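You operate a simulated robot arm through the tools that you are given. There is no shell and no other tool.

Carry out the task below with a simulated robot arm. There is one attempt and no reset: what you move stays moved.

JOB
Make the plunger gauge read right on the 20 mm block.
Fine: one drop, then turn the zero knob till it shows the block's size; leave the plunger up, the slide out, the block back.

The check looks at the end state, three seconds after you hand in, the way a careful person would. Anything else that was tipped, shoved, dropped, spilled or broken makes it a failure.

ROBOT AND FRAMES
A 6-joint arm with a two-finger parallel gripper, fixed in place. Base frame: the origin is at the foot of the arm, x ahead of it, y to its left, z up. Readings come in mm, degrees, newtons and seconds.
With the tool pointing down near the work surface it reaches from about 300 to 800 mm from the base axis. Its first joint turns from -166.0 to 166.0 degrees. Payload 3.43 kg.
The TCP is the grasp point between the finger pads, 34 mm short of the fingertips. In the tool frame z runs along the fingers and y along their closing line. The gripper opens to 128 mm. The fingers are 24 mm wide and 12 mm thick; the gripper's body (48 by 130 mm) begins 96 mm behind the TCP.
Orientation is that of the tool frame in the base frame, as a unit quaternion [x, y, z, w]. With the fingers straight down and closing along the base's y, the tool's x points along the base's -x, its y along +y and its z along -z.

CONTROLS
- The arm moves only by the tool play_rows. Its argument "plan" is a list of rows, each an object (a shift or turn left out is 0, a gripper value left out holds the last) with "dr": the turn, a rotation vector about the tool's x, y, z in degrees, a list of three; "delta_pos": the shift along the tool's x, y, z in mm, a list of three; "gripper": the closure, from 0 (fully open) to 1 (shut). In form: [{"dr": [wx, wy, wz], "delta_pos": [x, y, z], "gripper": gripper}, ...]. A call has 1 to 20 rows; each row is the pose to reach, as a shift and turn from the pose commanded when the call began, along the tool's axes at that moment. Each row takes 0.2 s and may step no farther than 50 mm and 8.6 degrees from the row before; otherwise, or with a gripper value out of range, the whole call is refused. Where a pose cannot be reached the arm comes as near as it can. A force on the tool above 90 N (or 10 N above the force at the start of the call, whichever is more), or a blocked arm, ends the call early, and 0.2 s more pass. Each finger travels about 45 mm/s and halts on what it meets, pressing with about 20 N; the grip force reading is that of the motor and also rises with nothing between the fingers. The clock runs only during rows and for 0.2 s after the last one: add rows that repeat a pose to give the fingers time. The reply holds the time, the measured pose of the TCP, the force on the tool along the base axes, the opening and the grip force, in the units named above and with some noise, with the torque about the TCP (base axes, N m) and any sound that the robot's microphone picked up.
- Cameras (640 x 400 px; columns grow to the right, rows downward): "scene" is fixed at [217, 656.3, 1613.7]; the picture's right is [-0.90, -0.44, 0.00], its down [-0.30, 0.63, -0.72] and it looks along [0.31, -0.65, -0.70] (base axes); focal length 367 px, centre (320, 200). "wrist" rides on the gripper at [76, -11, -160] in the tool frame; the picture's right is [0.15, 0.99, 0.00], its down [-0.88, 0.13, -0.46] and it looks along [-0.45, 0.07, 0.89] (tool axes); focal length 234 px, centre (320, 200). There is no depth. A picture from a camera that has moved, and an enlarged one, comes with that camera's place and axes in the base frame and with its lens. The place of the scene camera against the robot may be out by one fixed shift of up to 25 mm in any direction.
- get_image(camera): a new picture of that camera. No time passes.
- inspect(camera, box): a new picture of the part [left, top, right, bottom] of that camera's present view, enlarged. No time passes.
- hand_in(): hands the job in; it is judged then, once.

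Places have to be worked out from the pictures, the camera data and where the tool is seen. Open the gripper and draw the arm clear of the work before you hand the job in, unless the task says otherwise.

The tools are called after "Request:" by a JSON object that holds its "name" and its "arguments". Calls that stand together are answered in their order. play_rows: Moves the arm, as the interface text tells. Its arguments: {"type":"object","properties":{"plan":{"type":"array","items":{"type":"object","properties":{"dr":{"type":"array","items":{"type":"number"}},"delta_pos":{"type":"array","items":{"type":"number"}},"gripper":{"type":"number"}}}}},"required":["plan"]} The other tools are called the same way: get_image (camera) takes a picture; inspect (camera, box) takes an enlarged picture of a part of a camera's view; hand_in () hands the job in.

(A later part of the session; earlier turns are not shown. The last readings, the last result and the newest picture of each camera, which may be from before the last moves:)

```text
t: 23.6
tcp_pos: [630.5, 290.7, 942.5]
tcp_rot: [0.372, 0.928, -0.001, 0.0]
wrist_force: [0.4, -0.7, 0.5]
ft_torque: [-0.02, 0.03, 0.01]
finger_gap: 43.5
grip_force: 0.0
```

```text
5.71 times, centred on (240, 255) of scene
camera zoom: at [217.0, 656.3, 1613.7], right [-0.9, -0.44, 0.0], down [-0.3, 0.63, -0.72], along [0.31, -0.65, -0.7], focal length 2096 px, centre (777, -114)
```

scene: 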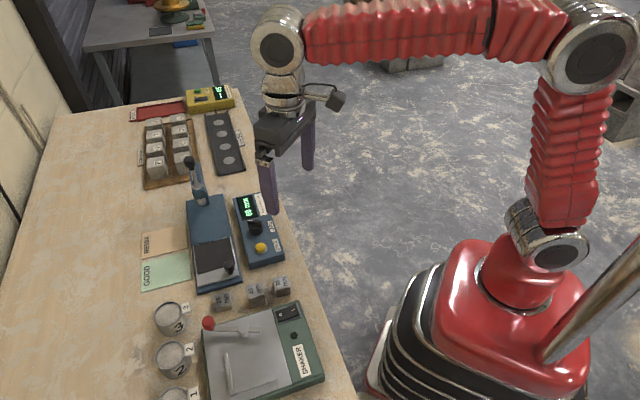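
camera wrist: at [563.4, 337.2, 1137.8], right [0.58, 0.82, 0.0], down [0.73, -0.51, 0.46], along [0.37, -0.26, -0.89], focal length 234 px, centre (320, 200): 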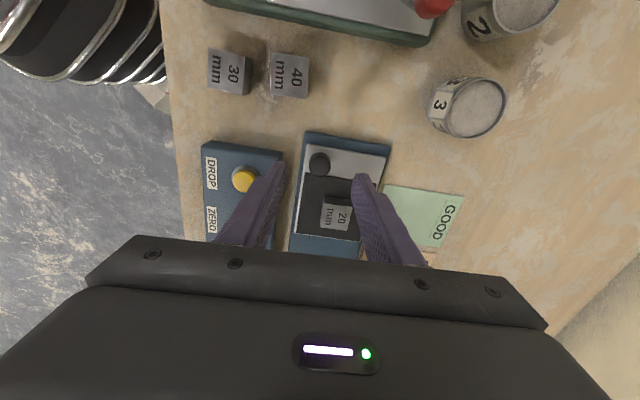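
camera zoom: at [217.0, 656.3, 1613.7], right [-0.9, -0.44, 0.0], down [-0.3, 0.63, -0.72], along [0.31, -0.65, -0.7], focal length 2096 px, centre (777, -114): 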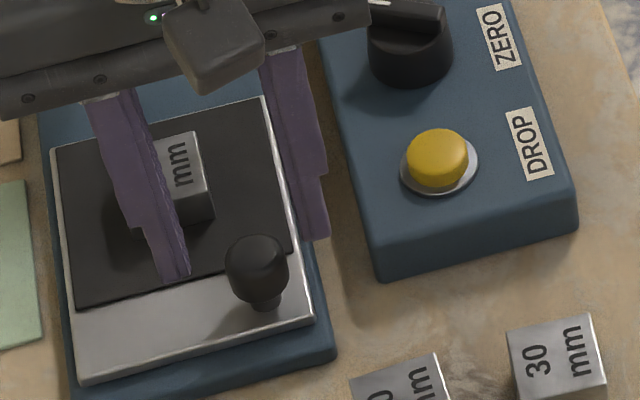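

The knob is a head on a narrower stem and sits within 2 mm of the tool axis. I'll lower to tips ≈ 880 and close on it.

Request:
{"name": "play_rows", "arguments": {"plan": [{"delta_pos": [-0.5, -0.5, 12]}, {"delta_pos": [-0.5, -0.5, 22]}, {"delta_pos": [-0.5, -0.5, 28]}, {"delta_pos": [-0.5, -0.5, 28]}]}}

Request:
{"name": "inspect", "arguments": {"camera": "wrist", "box": [250, 110, 390, 230]}}

Request:
{"name": "inspect", "arguments": {"camera": "scene", "box": [200, 220, 280, 290]}}

```text
t: 24.6
tcp_pos: [629.5, 291.3, 915.0]
tcp_rot: [0.372, 0.928, 0.0, 0.0]
wrist_force: [0.0, -0.6, 0.2]
ft_torque: [-0.03, 0.01, -0.03]
finger_gap: 43.6
grip_force: 0.0
```

```text
3.33 times, centred on (320, 170) of wrist
camera zoom: at [567.8, 336.1, 1074.1], right [0.58, 0.82, 0.0], down [0.73, -0.51, 0.46], along [0.37, -0.26, -0.89], focal length 781 px, centre (320, 300)
```

zoom: 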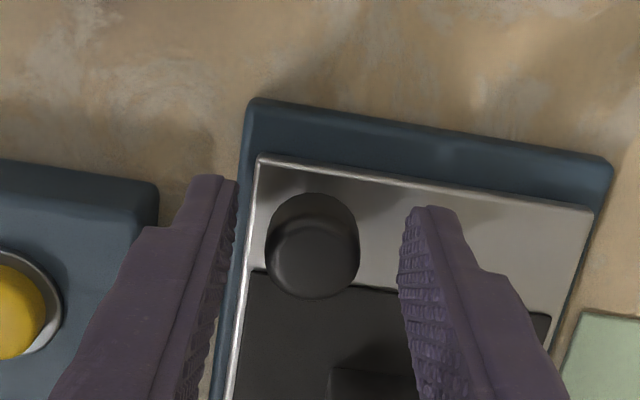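

```text
5.71 times, centred on (240, 255) of scene
camera zoom: at [217.0, 656.3, 1613.7], right [-0.9, -0.44, 0.0], down [-0.3, 0.63, -0.72], along [0.31, -0.65, -0.7], focal length 2096 px, centre (777, -114)
```

zoom: 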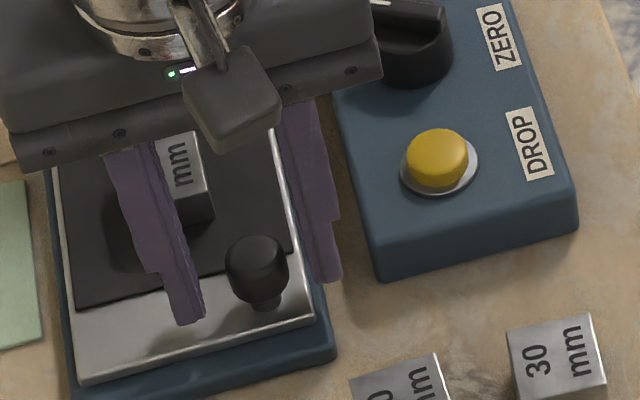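

The knob is centred between the fingers, so I'll close on it.

Request:
{"name": "play_rows", "arguments": {"plan": [{"delta_pos": [-0.5, -0.7, 0], "gripper": 0.75}, {"delta_pos": [-0.5, -0.7, 0], "gripper": 0.85}, {"delta_pos": [-0.5, -0.7, 0], "gripper": 1.0}, {"delta_pos": [-0.5, -0.7, 0], "gripper": 1.0}, {"delta_pos": [-0.5, -0.7, 0], "gripper": 1.0}]}}

Request:
{"name": "inspect", "arguments": {"camera": "wrist", "box": [250, 110, 390, 230]}}

```text
t: 25.8
tcp_pos: [629.4, 290.1, 914.7]
tcp_rot: [0.372, 0.928, -0.001, -0.001]
wrist_force: [-7.7, -7.7, 0.4]
ft_torque: [-0.22, 0.24, -0.02]
finger_gap: 23.2
grip_force: 45.1
```

```text
3.33 times, centred on (320, 170) of wrist
camera zoom: at [567.8, 334.3, 1073.9], right [0.58, 0.82, 0.0], down [0.73, -0.51, 0.46], along [0.37, -0.26, -0.89], focal length 781 px, centre (320, 300)
```

zoom: 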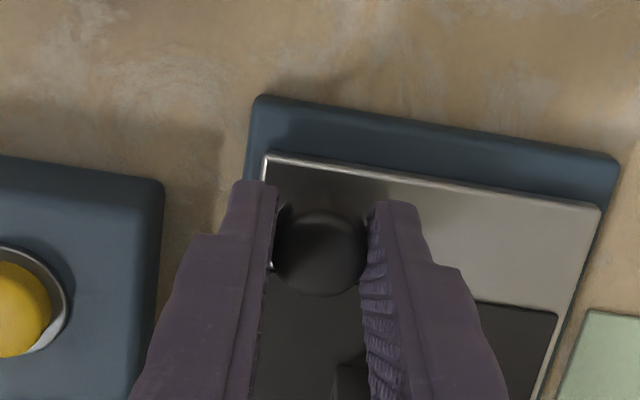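

Gripped at 23 mm with about 11 N of side load, so I'll ease 1.2 mm toward -y and push the slide in 40 mm along the gauge axis, watching forces.

Request:
{"name": "play_rows", "arguments": {"plan": [{"delta_pos": [0, -1.2, 0]}, {"delta_pos": [-5, -1.2, 0]}, {"delta_pos": [-10, -1.2, 0]}, {"delta_pos": [-15, -1.2, 0]}, {"delta_pos": [-20, -1.2, 0]}, {"delta_pos": [-25, -1.2, 0]}, {"delta_pos": [-30, -1.2, 0]}, {"delta_pos": [-35, -1.2, 0]}, {"delta_pos": [-40, -1.2, 0]}]}}

Request:
{"name": "inspect", "arguments": {"camera": "scene", "box": [160, 140, 300, 300]}}

```text
t: 27.8
tcp_pos: [658.8, 261.9, 913.9]
tcp_rot: [0.371, 0.929, -0.002, 0.0]
wrist_force: [-0.5, -0.1, -1.9]
ft_torque: [-0.19, -0.23, 0.04]
finger_gap: 23.2
grip_force: 44.8
```

```text
2.50 times, centred on (230, 220) of scene
camera zoom: at [217.0, 656.3, 1613.7], right [-0.9, -0.44, 0.0], down [-0.3, 0.63, -0.72], along [0.31, -0.65, -0.7], focal length 917 px, centre (545, 150)
```

zoom: 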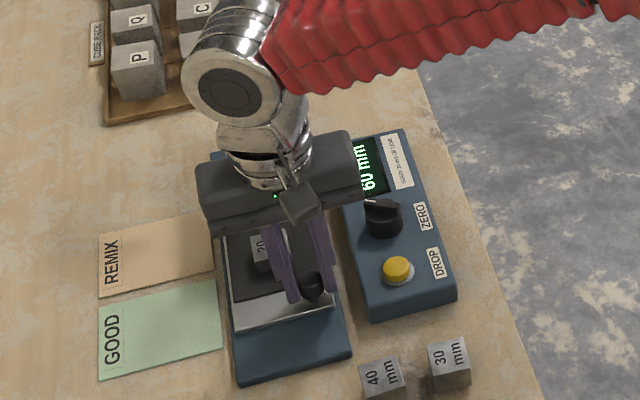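

The slide follows freely with the block standing on it. I'll push a further 40 mm.

Request:
{"name": "play_rows", "arguments": {"plan": [{"delta_pos": [-5, 0, 0]}, {"delta_pos": [-10, 0, 0]}, {"delta_pos": [-15, 0, 0]}, {"delta_pos": [-20, 0, 0]}, {"delta_pos": [-25, 0, 0]}, {"delta_pos": [-30, 0, 0]}, {"delta_pos": [-35, 0, 0]}, {"delta_pos": [-40, 0, 0]}]}}

Request:
{"name": "inspect", "arguments": {"camera": "scene", "box": [160, 140, 300, 300]}}

Request:
{"name": "get_image", "arguments": {"camera": "wrist"}}

```text
t: 29.6
tcp_pos: [686.4, 232.5, 914.3]
tcp_rot: [0.372, 0.928, -0.001, -0.001]
wrist_force: [-18.2, -17.6, -8.2]
ft_torque: [-0.19, 0.92, -0.08]
finger_gap: 23.3
grip_force: 44.8
```

```text
2.50 times, centred on (230, 220) of scene
camera zoom: at [217.0, 656.3, 1613.7], right [-0.9, -0.44, 0.0], down [-0.3, 0.63, -0.72], along [0.31, -0.65, -0.7], focal length 917 px, centre (545, 150)
```

zoom: 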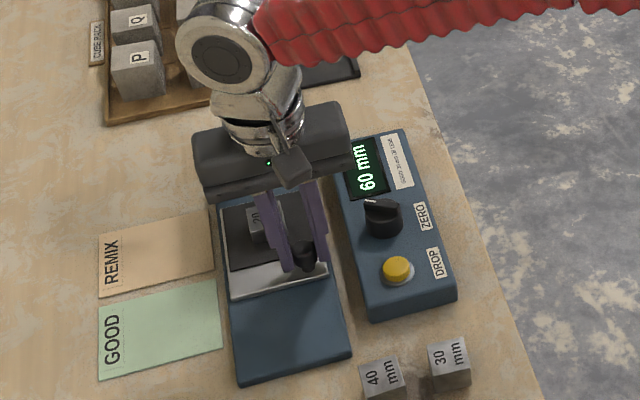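

```text
taken
camera wrist: at [624.9, 277.6, 1074.1], right [0.58, 0.82, 0.0], down [0.73, -0.51, 0.45], along [0.37, -0.26, -0.89], focal length 234 px, centre (320, 200)
```

wrist: 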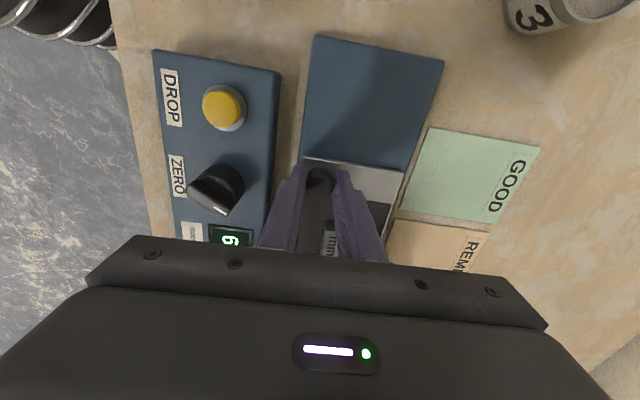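

Side load built up to about 25 N, which means the slide really runs at about -45.5°. I'll relieve it with a -2.5 mm y shift and continue another 25 mm along the corrected line.

Request:
{"name": "play_rows", "arguments": {"plan": [{"delta_pos": [0, -1.2, 0]}, {"delta_pos": [0, -2.5, 0]}, {"delta_pos": [-5, -2.7, 0]}, {"delta_pos": [-10, -2.8, 0]}, {"delta_pos": [-15, -3.0, 0]}, {"delta_pos": [-20, -3.1, 0]}, {"delta_pos": [-25, -3.2, 0]}]}}

Request:
{"name": "inspect", "arguments": {"camera": "scene", "box": [160, 140, 300, 300]}}

```text
t: 31.2
tcp_pos: [703.2, 215.0, 914.3]
tcp_rot: [0.372, 0.928, 0.0, 0.0]
wrist_force: [11.2, 10.7, -18.5]
ft_torque: [0.28, -0.43, -0.02]
finger_gap: 22.8
grip_force: 44.7
```

```text
2.50 times, centred on (230, 220) of scene
camera zoom: at [217.0, 656.3, 1613.7], right [-0.9, -0.44, 0.0], down [-0.3, 0.63, -0.72], along [0.31, -0.65, -0.7], focal length 917 px, centre (545, 150)
```

zoom: 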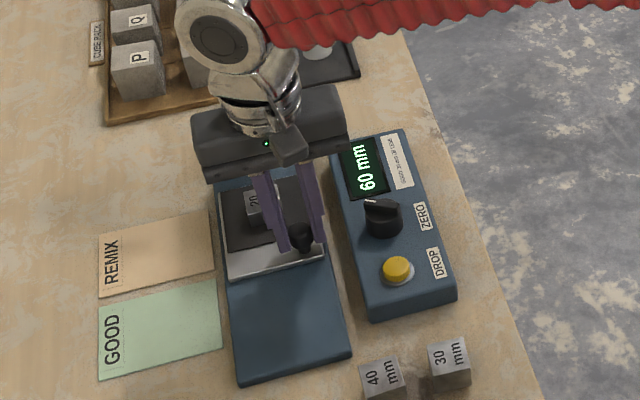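

Now the load is 15 N the other way and 18 N downward, so I over-corrected slightly. I'll relieve both and go on 10 mm.

Request:
{"name": "play_rows", "arguments": {"plan": [{"delta_pos": [0, 0.8, 0.8]}, {"delta_pos": [0, 1.2, 1.5]}, {"delta_pos": [-3, 1.2, 1.5]}, {"delta_pos": [-6, 1.2, 1.5]}, {"delta_pos": [-10, 1.1, 1.5]}, {"delta_pos": [-10, 1.1, 1.5]}]}}

Request:
{"name": "get_image", "arguments": {"camera": "scene"}}

```text
t: 32.6
tcp_pos: [711.4, 206.7, 913.9]
tcp_rot: [0.372, 0.928, -0.001, 0.001]
wrist_force: [-2.5, -5.0, 14.0]
ft_torque: [-0.13, 0.09, 0.05]
finger_gap: 23.2
grip_force: 45.0
```

```text
taken
```

scene: 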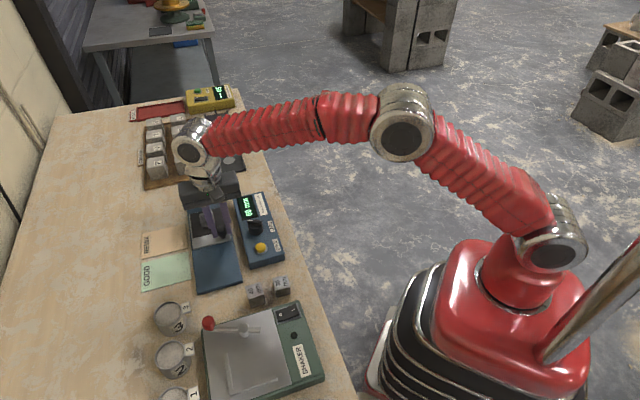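

Total travel so far is about 117 mm with no stop felt, and the block should be near (778, 184), almost under the plunger. I'll creep on a few millimetres at a time to find the end stop.

Request:
{"name": "play_rows", "arguments": {"plan": [{"delta_pos": [0, 0, -0.7]}, {"delta_pos": [-1.5, 0, -0.7]}, {"delta_pos": [-3, 0, -0.7]}, {"delta_pos": [-3, 0, -0.7]}]}}

Request:
{"name": "play_rows", "arguments": {"plan": [{"delta_pos": [-1.5, 0, 0]}, {"delta_pos": [-3, 0, 0]}, {"delta_pos": [-3, 0, 0]}]}}

```text
t: 33.6
tcp_pos: [713.0, 206.8, 914.6]
tcp_rot: [0.372, 0.928, 0.001, 0.0]
wrist_force: [0.4, -0.8, 17.2]
ft_torque: [-0.03, -0.02, 0.04]
finger_gap: 23.0
grip_force: 45.5
```

```text
t: 34.4
tcp_pos: [714.6, 205.1, 913.2]
tcp_rot: [0.372, 0.928, 0.0, -0.001]
wrist_force: [-5.1, 6.1, 15.7]
ft_torque: [-0.02, 0.0, 0.06]
finger_gap: 22.8
grip_force: 45.6
```

There is now about 8 N of resistance along the push direction, so this may be the end stop. I'll push 1.5 mm more to confirm.

Request:
{"name": "play_rows", "arguments": {"plan": [{"delta_pos": [-0.8, 0, -0.5]}, {"delta_pos": [-1.5, 0, -0.5]}, {"delta_pos": [-1.5, 0, -0.5]}]}}

Request:
{"name": "inspect", "arguments": {"camera": "scene", "box": [170, 160, 280, 290]}}

```text
t: 35.2
tcp_pos: [714.6, 205.8, 913.5]
tcp_rot: [0.371, 0.928, 0.001, -0.001]
wrist_force: [-17.4, 16.5, 14.0]
ft_torque: [0.55, 0.62, 0.04]
finger_gap: 23.1
grip_force: 45.2
```

```text
3.08 times, centred on (225, 225) of scene
camera zoom: at [217.0, 656.3, 1613.7], right [-0.9, -0.44, 0.0], down [-0.3, 0.63, -0.72], along [0.31, -0.65, -0.7], focal length 1128 px, centre (612, 123)
```

zoom: 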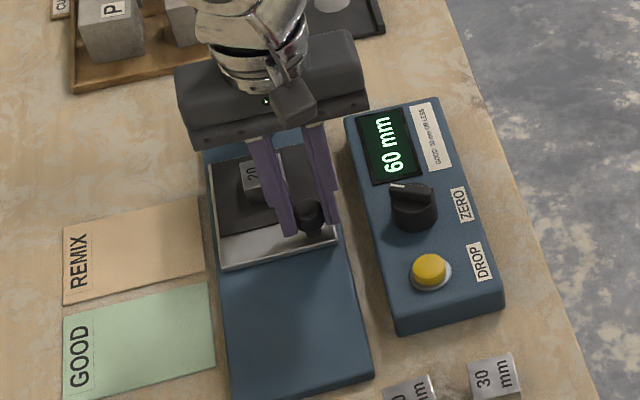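

Resistance rose to 24 N without movement, so the slide is fully in after about 120 mm of travel. I'll unload, release the knob and rise clear.

Request:
{"name": "play_rows", "arguments": {"plan": [{"delta_pos": [2.0, 0, 0]}, {"delta_pos": [2.0, 0, 0]}, {"delta_pos": [2.0, 0, 0], "gripper": 0.75}, {"delta_pos": [2.0, 0, 0], "gripper": 0.66}, {"delta_pos": [2.0, 0, 0], "gripper": 0.66}]}}

Request:
{"name": "play_rows", "arguments": {"plan": [{"delta_pos": [0, 0, -15]}, {"delta_pos": [0, 0, -40]}, {"delta_pos": [20, 0, -70]}, {"delta_pos": [50, 0, -100]}, {"delta_pos": [80, 0, -110]}, {"delta_pos": [80, 0, -110]}]}}

Request:
{"name": "get_image", "arguments": {"camera": "wrist"}}

Request:
{"name": "inspect", "arguments": {"camera": "scene", "box": [160, 140, 280, 290]}}

```text
t: 36.4
tcp_pos: [714.6, 203.8, 913.5]
tcp_rot: [0.372, 0.928, 0.0, 0.0]
wrist_force: [-0.5, -0.6, -0.6]
ft_torque: [0.02, 0.02, -0.02]
finger_gap: 43.7
grip_force: 0.1
```

```text
t: 37.8
tcp_pos: [657.8, 260.6, 1024.2]
tcp_rot: [0.372, 0.928, -0.001, 0.0]
wrist_force: [1.2, -0.1, 0.3]
ft_torque: [-0.03, 0.0, -0.04]
finger_gap: 43.6
grip_force: 0.0
```

```text
taken
camera wrist: at [595.8, 304.7, 1183.4], right [0.58, 0.82, 0.0], down [0.73, -0.51, 0.46], along [0.37, -0.26, -0.89], focal length 234 px, centre (320, 200)
```

wrist: 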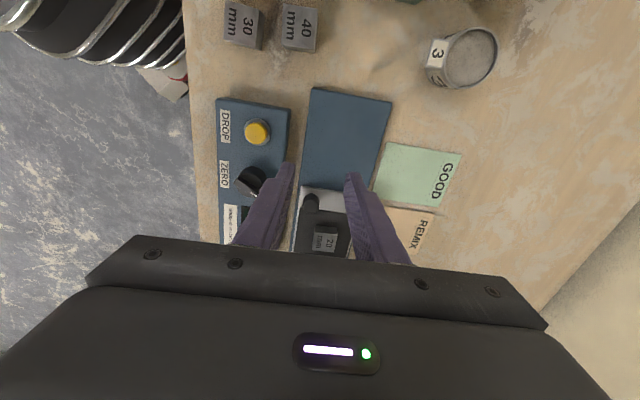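

```text
2.67 times, centred on (220, 215) of scene
camera zoom: at [217.0, 656.3, 1613.7], right [-0.9, -0.44, 0.0], down [-0.3, 0.63, -0.72], along [0.31, -0.65, -0.7], focal length 978 px, centre (587, 160)
```

zoom: 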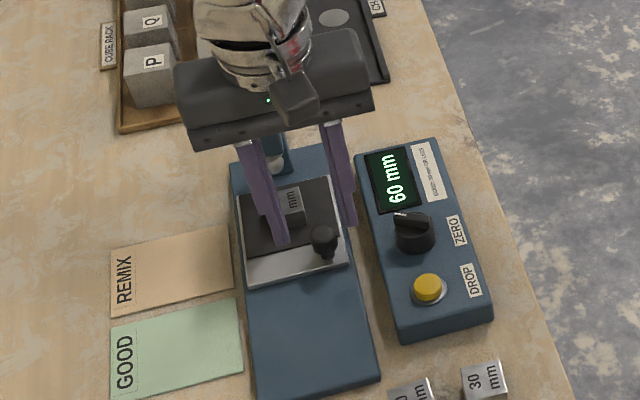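

The slide stays in and the plunger tip is visible above. I'll shut the fingers and move over the DROP button, estimated at (598, 206), which also clears the view of the gauge.

Request:
{"name": "play_rows", "arguments": {"plan": [{"delta_pos": [2, -20, 0], "gripper": 1.0}, {"delta_pos": [4, -45, 0], "gripper": 1.0}, {"delta_pos": [5.5, -70, 10], "gripper": 1.0}, {"delta_pos": [5.5, -80.8, 25], "gripper": 1.0}, {"delta_pos": [5.5, -80.8, 25], "gripper": 1.0}]}}

Request:
{"name": "get_image", "arguments": {"camera": "wrist"}}

Request:
{"name": "inspect", "arguments": {"camera": "wrist", "box": [250, 110, 390, 230]}}

Request:
{"name": "inspect", "arguments": {"camera": "scene", "box": [170, 150, 290, 270]}}

```text
t: 39.0
tcp_pos: [597.0, 205.3, 999.5]
tcp_rot: [0.373, 0.928, 0.0, 0.0]
wrist_force: [-0.6, -1.1, 0.7]
ft_torque: [0.04, 0.03, -0.02]
finger_gap: 0.0
grip_force: 19.7
```

```text
taken
camera wrist: at [534.7, 249.8, 1159.4], right [0.58, 0.82, 0.0], down [0.73, -0.51, 0.46], along [0.37, -0.26, -0.89], focal length 234 px, centre (320, 200)
```

wrist: 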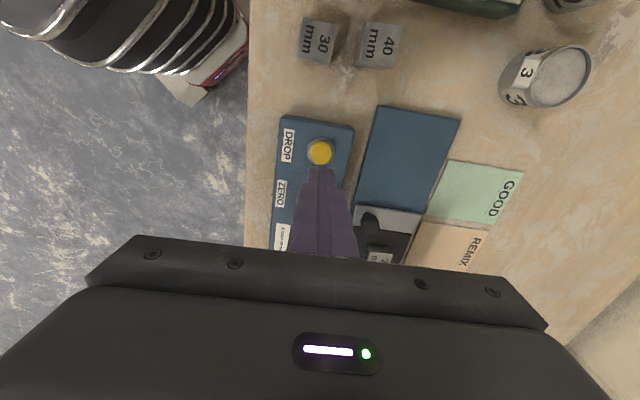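

```text
3.33 times, centred on (320, 170) of wrist
camera zoom: at [534.7, 249.8, 1159.4], right [0.58, 0.82, 0.0], down [0.73, -0.51, 0.46], along [0.37, -0.26, -0.89], focal length 781 px, centre (320, 300)
```

zoom: 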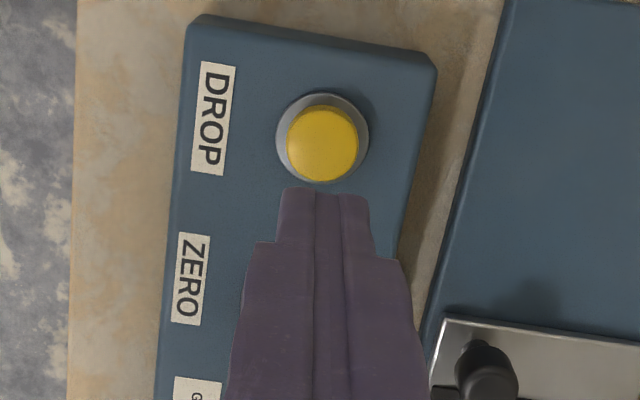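

```text
3.33 times, centred on (230, 210) of scene
camera zoom: at [217.0, 656.3, 1613.7], right [-0.9, -0.44, 0.0], down [-0.3, 0.63, -0.72], along [0.31, -0.65, -0.7], focal length 1223 px, centre (620, 167)
```

zoom: 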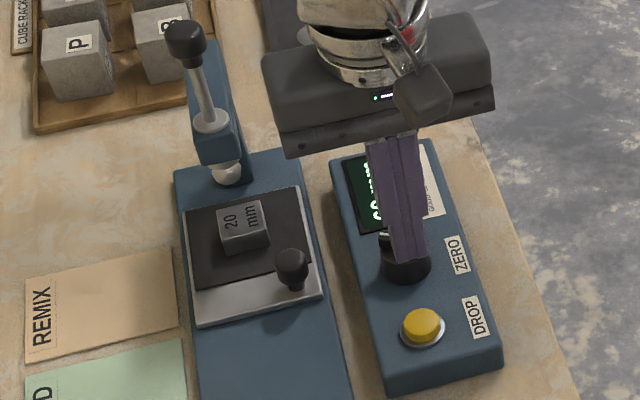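

Before the one drop I want to be sure the block is truly under the plunger. I'll step sideways and tilt the wrist camera to view the plunger tip and block from the robot's side.

Request:
{"name": "play_rows", "arguments": {"plan": [{"delta_pos": [-15, -15, -40]}, {"delta_pos": [-40, -40, -40], "dr": [0, -5, 0]}, {"delta_pos": [-60, -60, -40], "dr": [0, -12, 0]}, {"delta_pos": [-60, -60, -40], "dr": [0, -20, 0]}, {"delta_pos": [-60, -60, -40], "dr": [0, -25, 0]}, {"delta_pos": [-60, -60, -40], "dr": [0, -25, 0]}]}}

Request:
{"name": "get_image", "arguments": {"camera": "wrist"}}

Request:
{"name": "inspect", "arguments": {"camera": "wrist", "box": [350, 110, 500, 260]}}

Request:
{"name": "inspect", "arguments": {"camera": "scene", "box": [180, 150, 250, 250]}}

```text
t: 40.4
tcp_pos: [599.2, 121.4, 1040.2]
tcp_rot: [0.363, 0.906, -0.081, 0.202]
wrist_force: [0.4, -0.3, 0.4]
ft_torque: [0.0, 0.01, 0.0]
finger_gap: 0.1
grip_force: 19.8
```

```text
taken
camera wrist: at [493.5, 206.5, 1152.1], right [0.59, 0.81, -0.06], down [0.53, -0.32, 0.79], along [0.61, -0.49, -0.62], focal length 234 px, centre (320, 200)
```

wrist: 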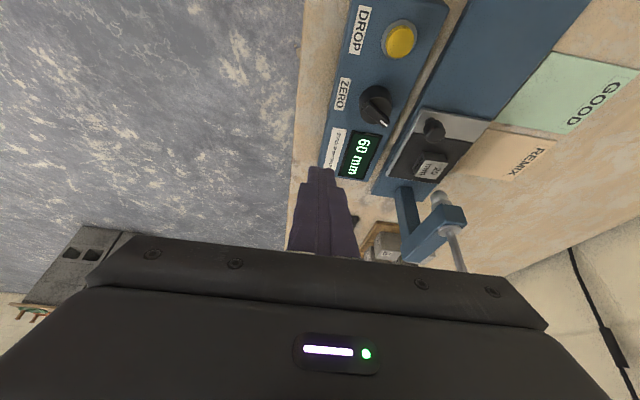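

```text
2.67 times, centred on (425, 185) of wrist
camera zoom: at [493.5, 206.5, 1152.1], right [0.59, 0.81, -0.06], down [0.53, -0.32, 0.79], along [0.61, -0.49, -0.62], focal length 624 px, centre (40, 240)
```

zoom: 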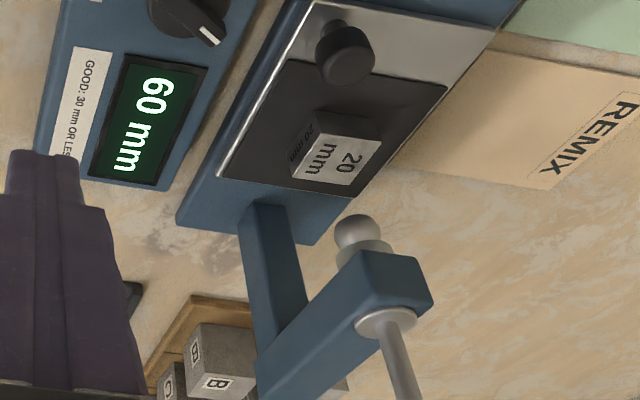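

```text
4.00 times, centred on (215, 200) of scene
camera zoom: at [217.0, 656.3, 1613.7], right [-0.9, -0.44, 0.0], down [-0.3, 0.63, -0.72], along [0.31, -0.65, -0.7], focal length 1467 px, centre (740, 200)
```

zoom: 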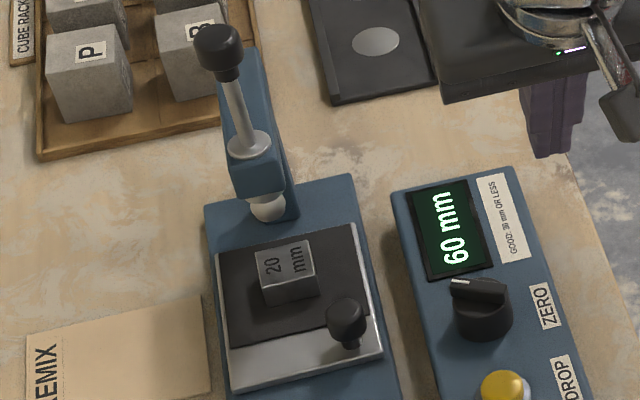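

Projecting the plunger axis onto the block top in this view lands within about 5 mm of the block's centre, so the tip will come down well inside it. I'll go back over the DROP button with the tool vertical.

Request:
{"name": "play_rows", "arguments": {"plan": [{"delta_pos": [10, 10, 0], "dr": [0, 7, 0]}, {"delta_pos": [30, 28, 4], "dr": [0, 14, 0]}, {"delta_pos": [55, 48, 8], "dr": [0, 21, 0]}, {"delta_pos": [71.3, 62, 10.9], "dr": [0, 25, 0]}, {"delta_pos": [71.3, 62, 10.9], "dr": [0, 25, 0]}]}}

Request:
{"name": "play_rows", "arguments": {"plan": [{"delta_pos": [0, 0, 25]}, {"delta_pos": [0, 0, 45]}, {"delta_pos": [0, 0, 55]}, {"delta_pos": [0, 0, 55]}]}}

Request:
{"name": "inspect", "arguments": {"camera": "wrist", "box": [250, 110, 390, 230]}}

Request:
{"name": "inspect", "arguments": {"camera": "scene", "box": [220, 190, 300, 270]}}

```text
t: 41.6
tcp_pos: [599.0, 208.0, 1001.0]
tcp_rot: [0.372, 0.928, 0.0, -0.001]
wrist_force: [-0.6, 0.0, 0.1]
ft_torque: [0.0, -0.02, 0.0]
finger_gap: 0.0
grip_force: 20.3
```

```text
t: 42.6
tcp_pos: [598.3, 206.6, 944.9]
tcp_rot: [0.372, 0.928, 0.0, 0.0]
wrist_force: [0.0, -0.1, -0.6]
ft_torque: [0.02, 0.03, 0.02]
finger_gap: 0.0
grip_force: 19.9
```

```text
3.33 times, centred on (320, 170) of wrist
camera zoom: at [537.4, 251.2, 1104.3], right [0.58, 0.82, 0.0], down [0.73, -0.51, 0.46], along [0.37, -0.26, -0.89], focal length 781 px, centre (320, 300)
```

zoom: 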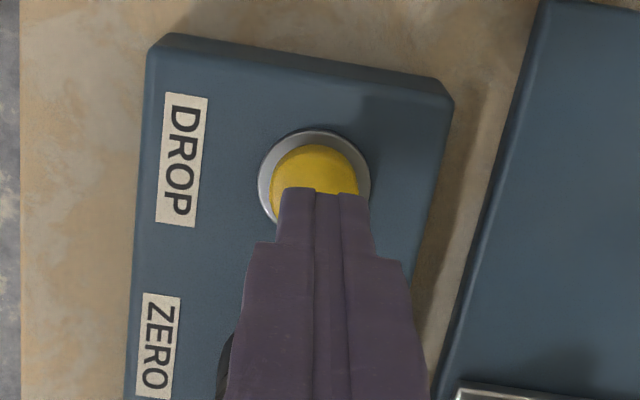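

```text
5.00 times, centred on (260, 230) of scene
camera zoom: at [217.0, 656.3, 1613.7], right [-0.9, -0.44, 0.0], down [-0.3, 0.63, -0.72], along [0.31, -0.65, -0.7], focal length 1834 px, centre (620, 50)
```

zoom: 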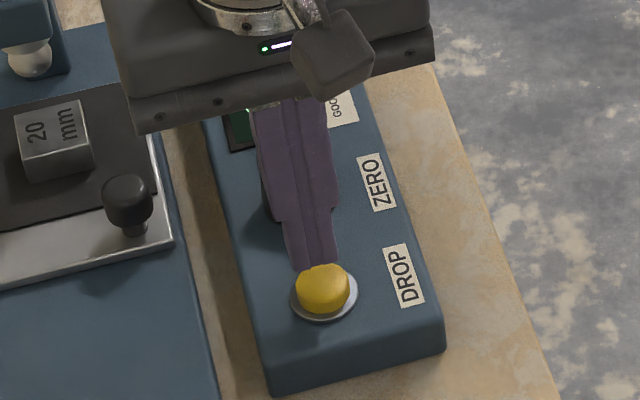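

The closed tips are centred over the button to within about 1 mm. I'll descend to just above it and then press in small steps, listening for the drop.

Request:
{"name": "play_rows", "arguments": {"plan": [{"delta_pos": [0, 0, 5]}, {"delta_pos": [0, 0, 10]}, {"delta_pos": [0, 0, 12]}]}}

Request:
{"name": "play_rows", "arguments": {"plan": [{"delta_pos": [0, 0, 1.5]}, {"delta_pos": [0, 0, 3]}]}}

Request:
{"name": "inspect", "arguments": {"camera": "scene", "box": [220, 190, 300, 270]}}

```text
t: 43.4
tcp_pos: [597.5, 207.5, 931.6]
tcp_rot: [0.372, 0.928, 0.0, 0.0]
wrist_force: [0.7, -0.2, 0.4]
ft_torque: [-0.02, 0.01, 0.0]
finger_gap: 0.0
grip_force: 20.2
```

```text
t: 44.0
tcp_pos: [598.7, 207.0, 929.5]
tcp_rot: [0.372, 0.928, 0.0, 0.0]
wrist_force: [0.4, 1.1, 0.2]
ft_torque: [0.01, -0.02, -0.01]
finger_gap: 0.0
grip_force: 20.1
```

```text
5.00 times, centred on (260, 230) of scene
camera zoom: at [217.0, 656.3, 1613.7], right [-0.9, -0.44, 0.0], down [-0.3, 0.63, -0.72], along [0.31, -0.65, -0.7], focal length 1834 px, centre (620, 50)
```

zoom: 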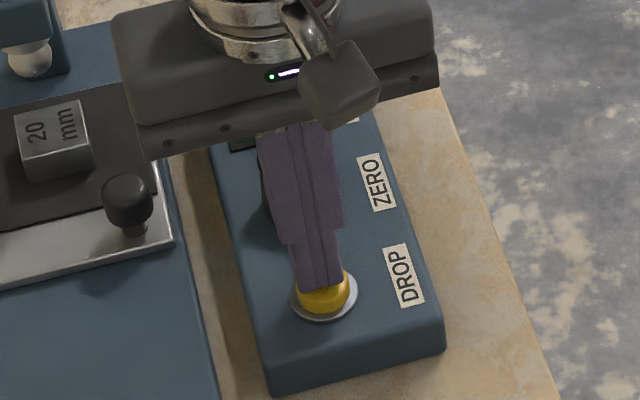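

Tips are at about z≈895.5 with no contact. I'll go down in 1.5 mm steps.

Request:
{"name": "play_rows", "arguments": {"plan": [{"delta_pos": [0, 0, 1.5]}, {"delta_pos": [0, 0, 3]}]}}

Request:
{"name": "play_rows", "arguments": {"plan": [{"delta_pos": [0, 0, 1]}, {"delta_pos": [0, 0, 2]}]}}

```text
t: 44.6
tcp_pos: [599.3, 207.3, 925.6]
tcp_rot: [0.371, 0.928, 0.0, 0.0]
wrist_force: [0.1, -0.1, -0.2]
ft_torque: [-0.03, 0.0, -0.01]
finger_gap: 0.0
grip_force: 19.7
```

```text
t: 45.2
tcp_pos: [599.0, 205.6, 925.1]
tcp_rot: [0.373, 0.928, 0.001, -0.001]
wrist_force: [0.7, 0.4, 0.7]
ft_torque: [-0.02, -0.05, -0.03]
finger_gap: 0.0
grip_force: 20.3
```

Still free at tips z≈891. I'll continue down step by step.

Request:
{"name": "play_rows", "arguments": {"plan": [{"delta_pos": [0, 0, 1]}, {"delta_pos": [0, 0, 2]}]}}

Request:
{"name": "play_rows", "arguments": {"plan": [{"delta_pos": [0, 0, 1]}, {"delta_pos": [0, 0, 2]}]}}

Request:
{"name": "inspect", "arguments": {"camera": "scene", "box": [220, 190, 300, 270]}}

```text
t: 45.8
tcp_pos: [598.5, 206.0, 922.2]
tcp_rot: [0.372, 0.928, -0.001, -0.001]
wrist_force: [1.4, 1.4, 2.6]
ft_torque: [0.03, 0.0, 0.01]
finger_gap: 0.2
grip_force: 20.4
heard: click
```

```text
t: 46.4
tcp_pos: [598.8, 206.7, 921.6]
tcp_rot: [0.372, 0.928, 0.0, 0.0]
wrist_force: [-1.4, -2.3, 7.5]
ft_torque: [-0.07, 0.11, -0.01]
finger_gap: 0.2
grip_force: 20.0
```

```text
5.00 times, centred on (260, 230) of scene
camera zoom: at [217.0, 656.3, 1613.7], right [-0.9, -0.44, 0.0], down [-0.3, 0.63, -0.72], along [0.31, -0.65, -0.7], focal length 1834 px, centre (620, 50)
```

zoom: 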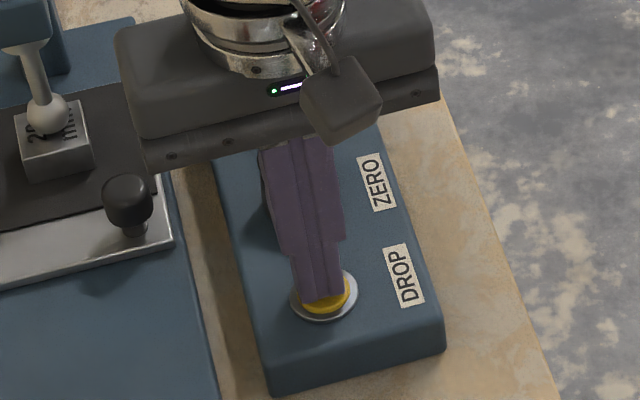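

A click was heard and the plunger tip now rests on the 20 mm block. I'll lift straight off the button and read the display.

Request:
{"name": "play_rows", "arguments": {"plan": [{"delta_pos": [0, 0, -10]}, {"delta_pos": [0, 0, -40]}, {"delta_pos": [0, 0, -75]}, {"delta_pos": [20, 0, -80]}, {"delta_pos": [20, 0, -80]}]}}

Request:
{"name": "inspect", "arguments": {"camera": "scene", "box": [170, 150, 290, 270]}}

Request:
{"name": "get_image", "arguments": {"camera": "wrist"}}

```text
t: 47.6
tcp_pos: [585.5, 219.9, 1001.7]
tcp_rot: [0.372, 0.928, 0.0, 0.001]
wrist_force: [0.4, -0.6, 0.1]
ft_torque: [0.01, 0.0, -0.02]
finger_gap: 0.1
grip_force: 19.5
```

```text
3.33 times, centred on (230, 210) of scene
camera zoom: at [217.0, 656.3, 1613.7], right [-0.9, -0.44, 0.0], down [-0.3, 0.63, -0.72], along [0.31, -0.65, -0.7], focal length 1223 px, centre (620, 167)
```

zoom: 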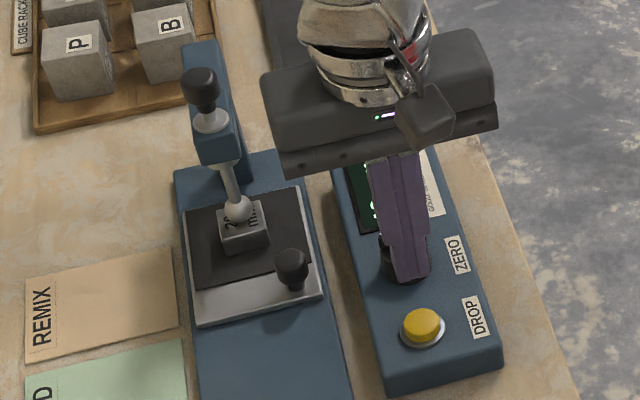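

```text
taken
camera wrist: at [523.4, 265.0, 1160.9], right [0.58, 0.82, 0.0], down [0.73, -0.51, 0.46], along [0.37, -0.26, -0.89], focal length 234 px, centre (320, 200)
```

wrist: 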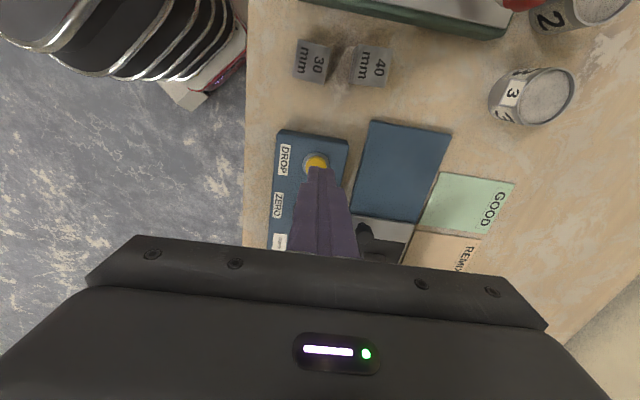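

The display is hidden by the arm from here. I'll move over the ZERO knob, near (637, 166), and turn the tool about 55° so the fingers close across the knob's bar; from there I can read the display.

Request:
{"name": "play_rows", "arguments": {"plan": [{"delta_pos": [-8, 0, -10], "dr": [0, 0, -8], "gripper": 0.6}, {"delta_pos": [-18, -1, -20], "dr": [0, 0, -16], "gripper": 0.6}, {"delta_pos": [-30, -1, -20], "dr": [0, 0, -24], "gripper": 0.6}, {"delta_pos": [-42, -2, -20], "dr": [0, 0, -32], "gripper": 0.6}, {"delta_pos": [-54, -3, -20], "dr": [0, 0, -40], "gripper": 0.6}, {"delta_pos": [-65, -3, -20], "dr": [0, 0, -48], "gripper": 0.6}, {"delta_pos": [-74, -3.4, -20], "dr": [0, 0, -55], "gripper": 0.6}, {"delta_pos": [-74, -3.4, -20], "dr": [0, 0, -55], "gripper": 0.6}]}}

Request:
{"name": "get_image", "arguments": {"camera": "wrist"}}

Request:
{"name": "inspect", "arguments": {"camera": "wrist", "box": [240, 110, 400, 230]}}

Request:
{"name": "inspect", "arguments": {"camera": "scene", "box": [220, 180, 300, 240]}}

```text
t: 49.4
tcp_pos: [635.0, 168.0, 1021.4]
tcp_rot: [-0.1, 0.995, 0.0, 0.0]
wrist_force: [-0.6, -0.3, 0.8]
ft_torque: [-0.01, 0.0, 0.0]
finger_gap: 51.3
grip_force: 0.1
```

```text
taken
camera wrist: at [563.4, 141.6, 1180.7], right [-0.34, 0.94, 0.0], down [0.84, 0.3, 0.46], along [0.43, 0.15, -0.89], focal length 234 px, centre (320, 200)
```

wrist: 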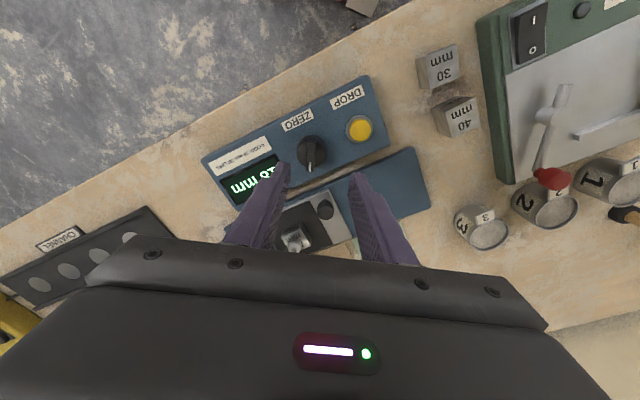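

```text
3.33 times, centred on (320, 170) of wrist
camera zoom: at [563.4, 141.6, 1180.7], right [-0.34, 0.94, 0.0], down [0.84, 0.3, 0.46], along [0.43, 0.15, -0.89], focal length 781 px, centre (320, 300)
```

zoom: 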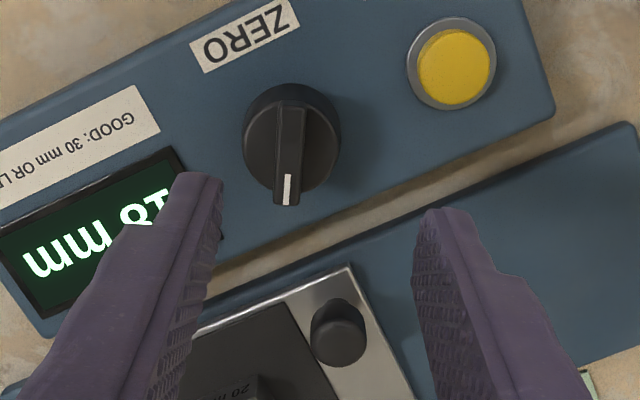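

```text
6.67 times, centred on (260, 210) of scene
camera zoom: at [217.0, 656.3, 1613.7], right [-0.9, -0.44, 0.0], down [-0.3, 0.63, -0.72], along [0.31, -0.65, -0.7], focal length 2445 px, centre (720, 133)
```

zoom: 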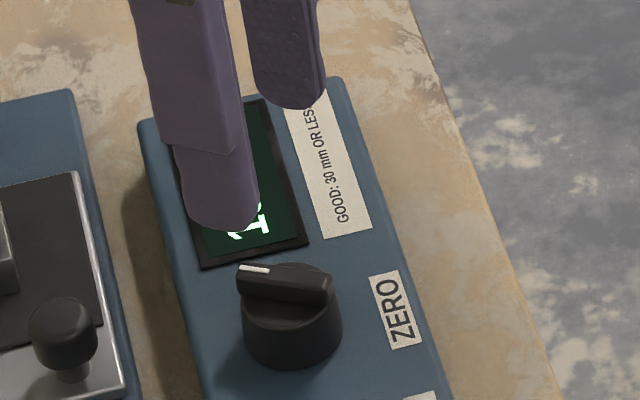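

The display reads 18 mm (upside down here), so the gauge needs +2 mm. The knob's bar is about 10 mm wide and nearly in line with the tool; I'll centre on it at tool (-3.5, -9), turn -4°, and come lower.

Request:
{"name": "play_rows", "arguments": {"plan": [{"delta_pos": [-2, -5, 15], "dr": [0, 0, -2]}, {"delta_pos": [-3.5, -9.1, 35], "dr": [0, 0, -4.2]}, {"delta_pos": [-3.5, -9.1, 50], "dr": [0, 0, -4.2]}, {"delta_pos": [-3.5, -9.1, 50], "dr": [0, 0, -4.2]}]}}

Request:
{"name": "inspect", "arguments": {"camera": "wrist", "box": [240, 110, 400, 230]}}

Request:
{"name": "inspect", "arguments": {"camera": "scene", "box": [220, 180, 300, 240]}}

```text
t: 50.4
tcp_pos: [639.8, 159.2, 971.4]
tcp_rot: [-0.135, 0.991, -0.001, 0.0]
wrist_force: [0.6, 0.1, -0.5]
ft_torque: [0.0, 0.02, 0.0]
finger_gap: 51.3
grip_force: 0.0
```

```text
3.33 times, centred on (320, 170) of wrist
camera zoom: at [571.9, 128.0, 1131.0], right [-0.41, 0.91, 0.0], down [0.81, 0.36, 0.46], along [0.42, 0.18, -0.89], focal length 781 px, centre (320, 300)
```

zoom: 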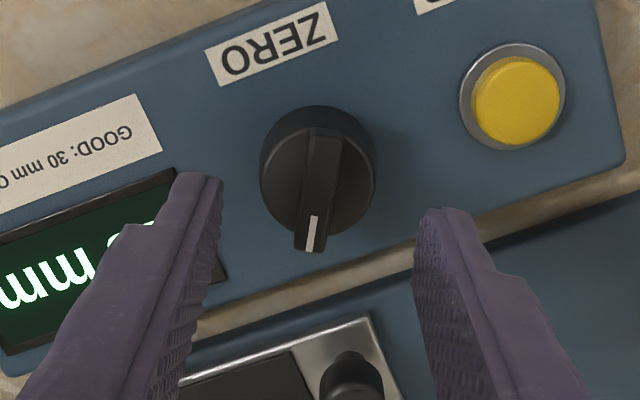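

```text
6.67 times, centred on (260, 210) of scene
camera zoom: at [217.0, 656.3, 1613.7], right [-0.9, -0.44, 0.0], down [-0.3, 0.63, -0.72], along [0.31, -0.65, -0.7], focal length 2445 px, centre (720, 133)
```

zoom: 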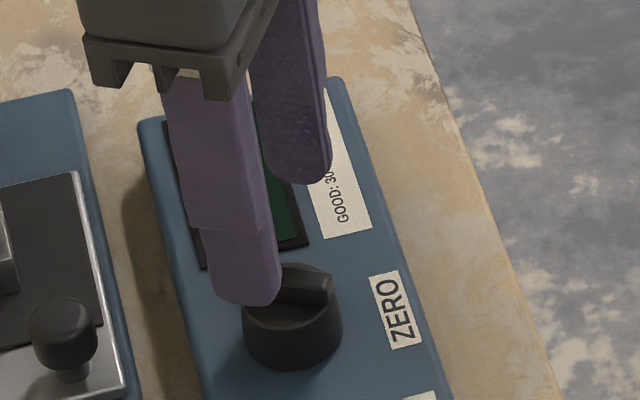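

The bar is centred and aligned; I put its top near z≈912 and the skirt's top near z≈898. I'll lower so the tips are at about z≈903 and close on the bar.

Request:
{"name": "play_rows", "arguments": {"plan": [{"delta_pos": [-1.0, 0.4, 15]}, {"delta_pos": [-1.5, 0.4, 28]}, {"delta_pos": [-1.5, 0.4, 34.4]}, {"delta_pos": [-1.5, 0.4, 34.4]}]}}

Request:
{"name": "inspect", "arguments": {"camera": "wrist", "box": [240, 110, 400, 230]}}

Request:
{"name": "inspect", "arguments": {"camera": "scene", "box": [220, 190, 290, 240]}}

```text
t: 51.4
tcp_pos: [641.8, 159.3, 936.4]
tcp_rot: [-0.135, 0.991, 0.001, 0.0]
wrist_force: [-0.6, -0.3, 0.2]
ft_torque: [0.02, 0.03, 0.0]
finger_gap: 51.2
grip_force: 0.1
```

```text
3.33 times, centred on (320, 170) of wrist
camera zoom: at [572.4, 128.0, 1096.0], right [-0.41, 0.91, 0.0], down [0.81, 0.36, 0.46], along [0.42, 0.18, -0.89], focal length 781 px, centre (320, 300)
```

zoom: 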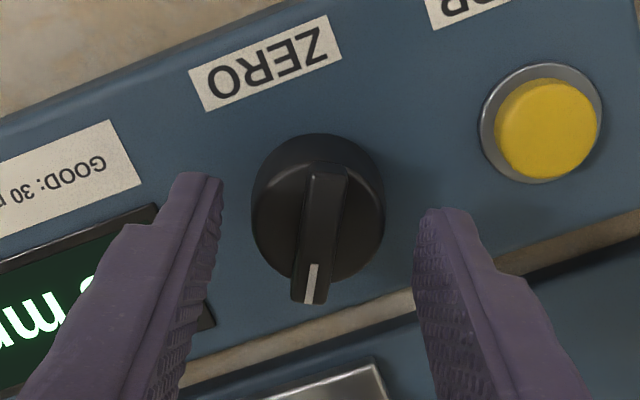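

```text
8.00 times, centred on (255, 215) of scene
camera zoom: at [217.0, 656.3, 1613.7], right [-0.9, -0.44, 0.0], down [-0.3, 0.63, -0.72], along [0.31, -0.65, -0.7], focal length 2934 px, centre (840, 80)
```

zoom: 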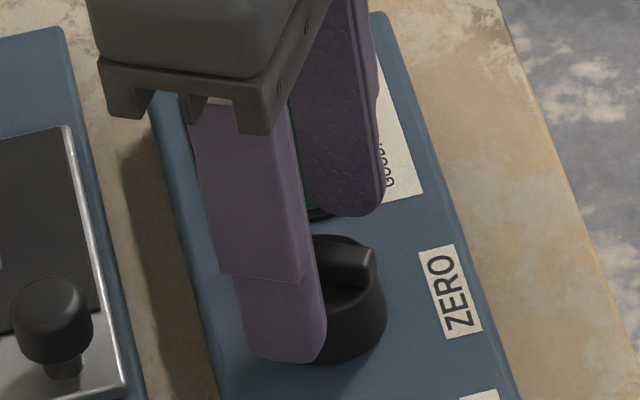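

The bar lies centred and parallel between the fingers, so I'll close on it.

Request:
{"name": "play_rows", "arguments": {"plan": [{"delta_pos": [0, 0.5, 0], "gripper": 0.75}, {"delta_pos": [0, 0.5, 0], "gripper": 0.88}, {"delta_pos": [0, 0.5, 0], "gripper": 1.0}, {"delta_pos": [0, 0.5, 0], "gripper": 1.0}, {"delta_pos": [0, 0.5, 0], "gripper": 1.0}]}}

Request:
{"name": "inspect", "arguments": {"camera": "wrist", "box": [240, 110, 400, 230]}}

Request:
{"name": "inspect", "arguments": {"camera": "scene", "box": [220, 180, 290, 240]}}

```text
t: 52.6
tcp_pos: [641.4, 158.1, 935.6]
tcp_rot: [-0.136, 0.991, 0.0, 0.001]
wrist_force: [2.5, -14.7, 1.4]
ft_torque: [-0.61, -0.04, 0.0]
finger_gap: 34.5
grip_force: 44.5
```

```text
3.33 times, centred on (320, 170) of wrist
camera zoom: at [572.5, 127.7, 1096.0], right [-0.41, 0.91, 0.0], down [0.81, 0.36, 0.46], along [0.42, 0.18, -0.89], focal length 781 px, centre (320, 300)
```

zoom: 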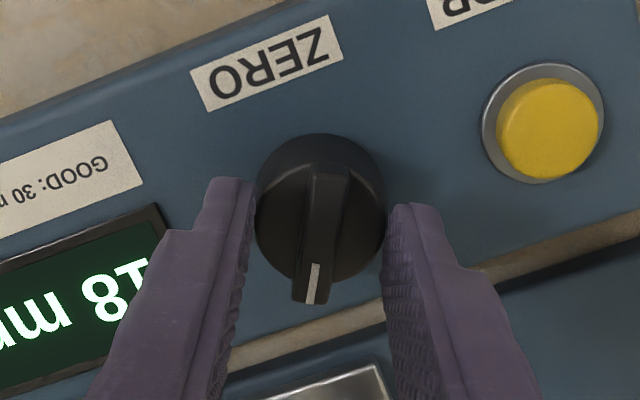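

```text
6.67 times, centred on (255, 210) of scene
camera zoom: at [217.0, 656.3, 1613.7], right [-0.9, -0.44, 0.0], down [-0.3, 0.63, -0.72], along [0.31, -0.65, -0.7], focal length 2445 px, centre (753, 133)
```

zoom: 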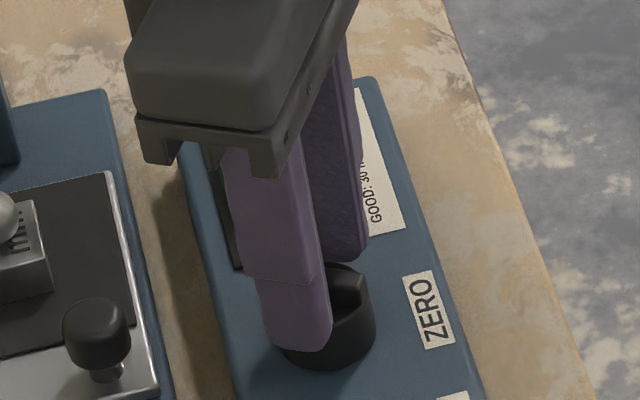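

The fingers have closed on the knob's round skirt (34.5 mm) instead of the bar, which still gives a concentric grip, and the display clearly reads 18 mm. I'll relieve the small side load and try a 6° turn to learn the direction.

Request:
{"name": "play_rows", "arguments": {"plan": [{"delta_pos": [0.8, -1.2, 0]}, {"delta_pos": [0.8, -1.2, 0], "dr": [0, 0, 3]}, {"delta_pos": [0.8, -1.2, 0], "dr": [0, 0, 6]}, {"delta_pos": [0.8, -1.2, 0], "dr": [0, 0, 6]}]}}

Request:
{"name": "inspect", "arguments": {"camera": "wrist", "box": [200, 110, 360, 230]}}

```text
t: 53.6
tcp_pos: [641.7, 158.7, 935.8]
tcp_rot: [-0.083, 0.997, 0.0, 0.0]
wrist_force: [0.8, -6.5, 9.4]
ft_torque: [-0.12, -0.14, 0.0]
finger_gap: 34.6
grip_force: 45.0
```

```text
3.33 times, centred on (280, 170) of wrist
camera zoom: at [569.4, 134.9, 1095.9], right [-0.31, 0.95, 0.0], down [0.85, 0.27, 0.46], along [0.43, 0.14, -0.89], focal length 781 px, centre (453, 300)
```

zoom: 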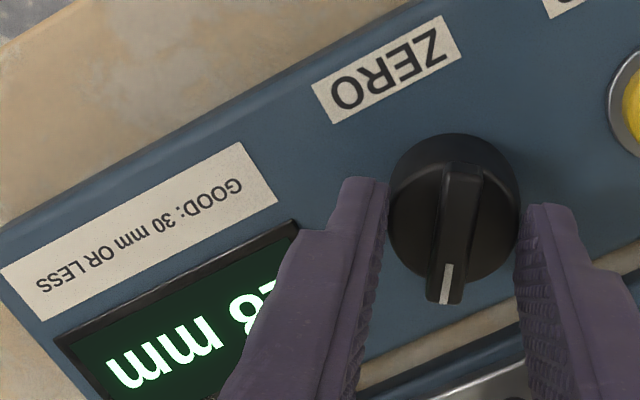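

The knob turns with the gripper, and the ones digit still seems to be 8. I'll turn another 8° the same way and look again.

Request:
{"name": "play_rows", "arguments": {"plan": [{"dr": [0, 0, 4]}, {"dr": [0, 0, 8]}, {"dr": [0, 0, 8]}]}}

Request:
{"name": "inspect", "arguments": {"camera": "wrist", "box": [200, 110, 360, 230]}}

Request:
{"name": "inspect", "arguments": {"camera": "wrist", "box": [210, 170, 290, 230]}}

```text
t: 54.4
tcp_pos: [641.2, 159.0, 936.9]
tcp_rot: [-0.013, 1.0, 0.0, 0.0]
wrist_force: [1.1, -7.2, 7.2]
ft_torque: [-0.23, -0.52, -0.01]
finger_gap: 34.5
grip_force: 45.1
```

```text
3.33 times, centred on (280, 170) of wrist
camera zoom: at [567.1, 145.5, 1096.0], right [-0.17, 0.99, 0.0], down [0.88, 0.15, 0.46], along [0.45, 0.08, -0.89], focal length 781 px, centre (453, 300)
```

zoom: 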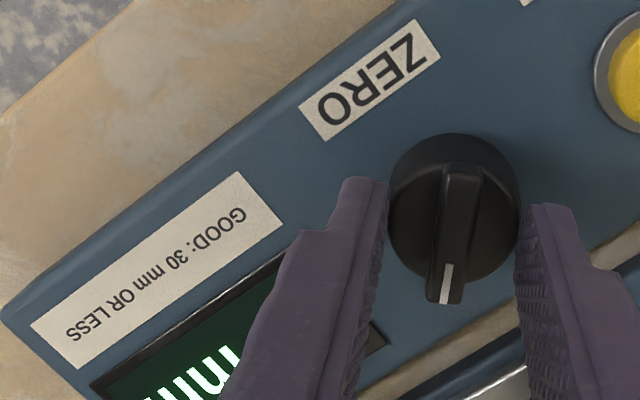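

```text
6.67 times, centred on (250, 200) of wrist
camera zoom: at [567.1, 145.5, 1096.0], right [-0.17, 0.99, 0.0], down [0.88, 0.15, 0.46], along [0.45, 0.08, -0.89], focal length 1561 px, centre (787, 200)
```

zoom: 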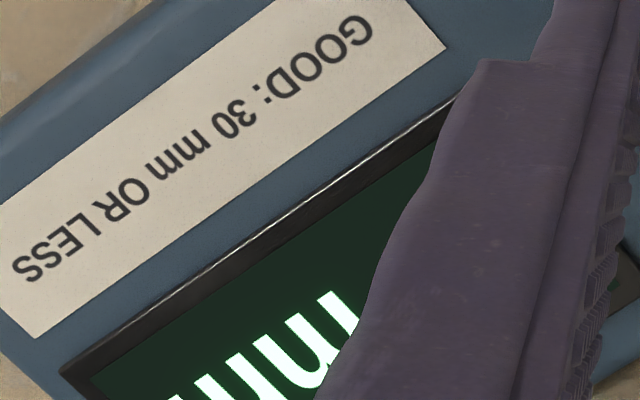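

The digits are now hidden behind the finger in the wrist view, so I'll check the scene camera.

Request:
{"name": "inspect", "arguments": {"camera": "scene", "box": [225, 180, 295, 240]}}

```text
6.67 times, centred on (260, 210) of scene
camera zoom: at [217.0, 656.3, 1613.7], right [-0.9, -0.44, 0.0], down [-0.3, 0.63, -0.72], along [0.31, -0.65, -0.7], focal length 2445 px, centre (720, 133)
```

zoom: 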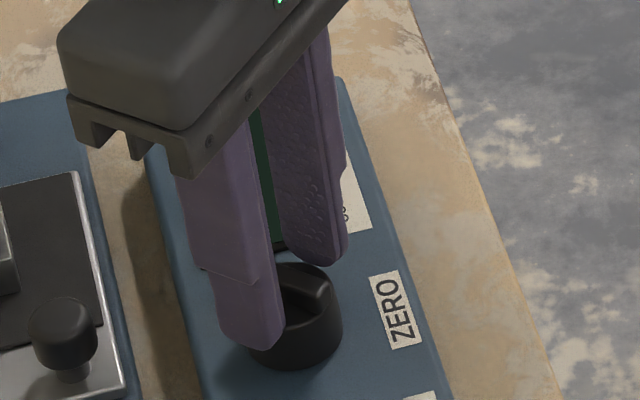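

Neither camera shows the digits at this yaw. I'll open the fingers slightly, turn the gripper back 14° around the free knob, and look again.

Request:
{"name": "play_rows", "arguments": {"plan": [{"gripper": 0.68}, {"gripper": 0.66}, {"gripper": 0.66}, {"dr": [0, 0, -7], "gripper": 0.66}, {"dr": [0, 0, -14], "gripper": 0.66}, {"dr": [0, 0, -18], "gripper": 0.66}, {"dr": [0, 0, -18], "gripper": 0.66}]}}

Request:
{"name": "inspect", "arguments": {"camera": "wrist", "box": [200, 110, 360, 230]}}

```text
t: 56.0
tcp_pos: [642.1, 158.5, 936.2]
tcp_rot: [-0.171, 0.985, 0.0, 0.0]
wrist_force: [0.4, -0.2, -0.7]
ft_torque: [0.01, -0.01, 0.02]
finger_gap: 43.7
grip_force: 0.0
```

```text
3.33 times, centred on (280, 170) of wrist
camera zoom: at [574.9, 123.0, 1095.8], right [-0.47, 0.88, 0.0], down [0.79, 0.42, 0.46], along [0.4, 0.21, -0.89], focal length 781 px, centre (453, 300)
```

zoom: 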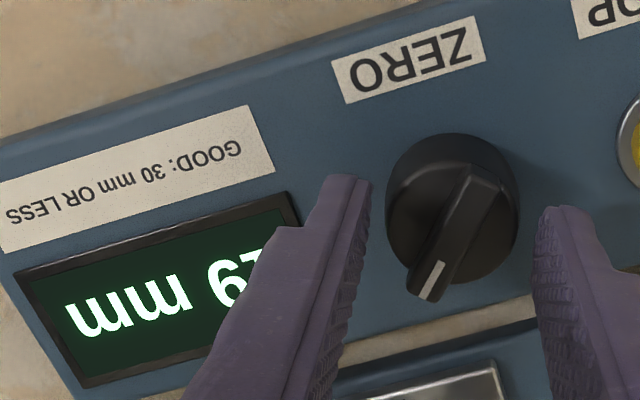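

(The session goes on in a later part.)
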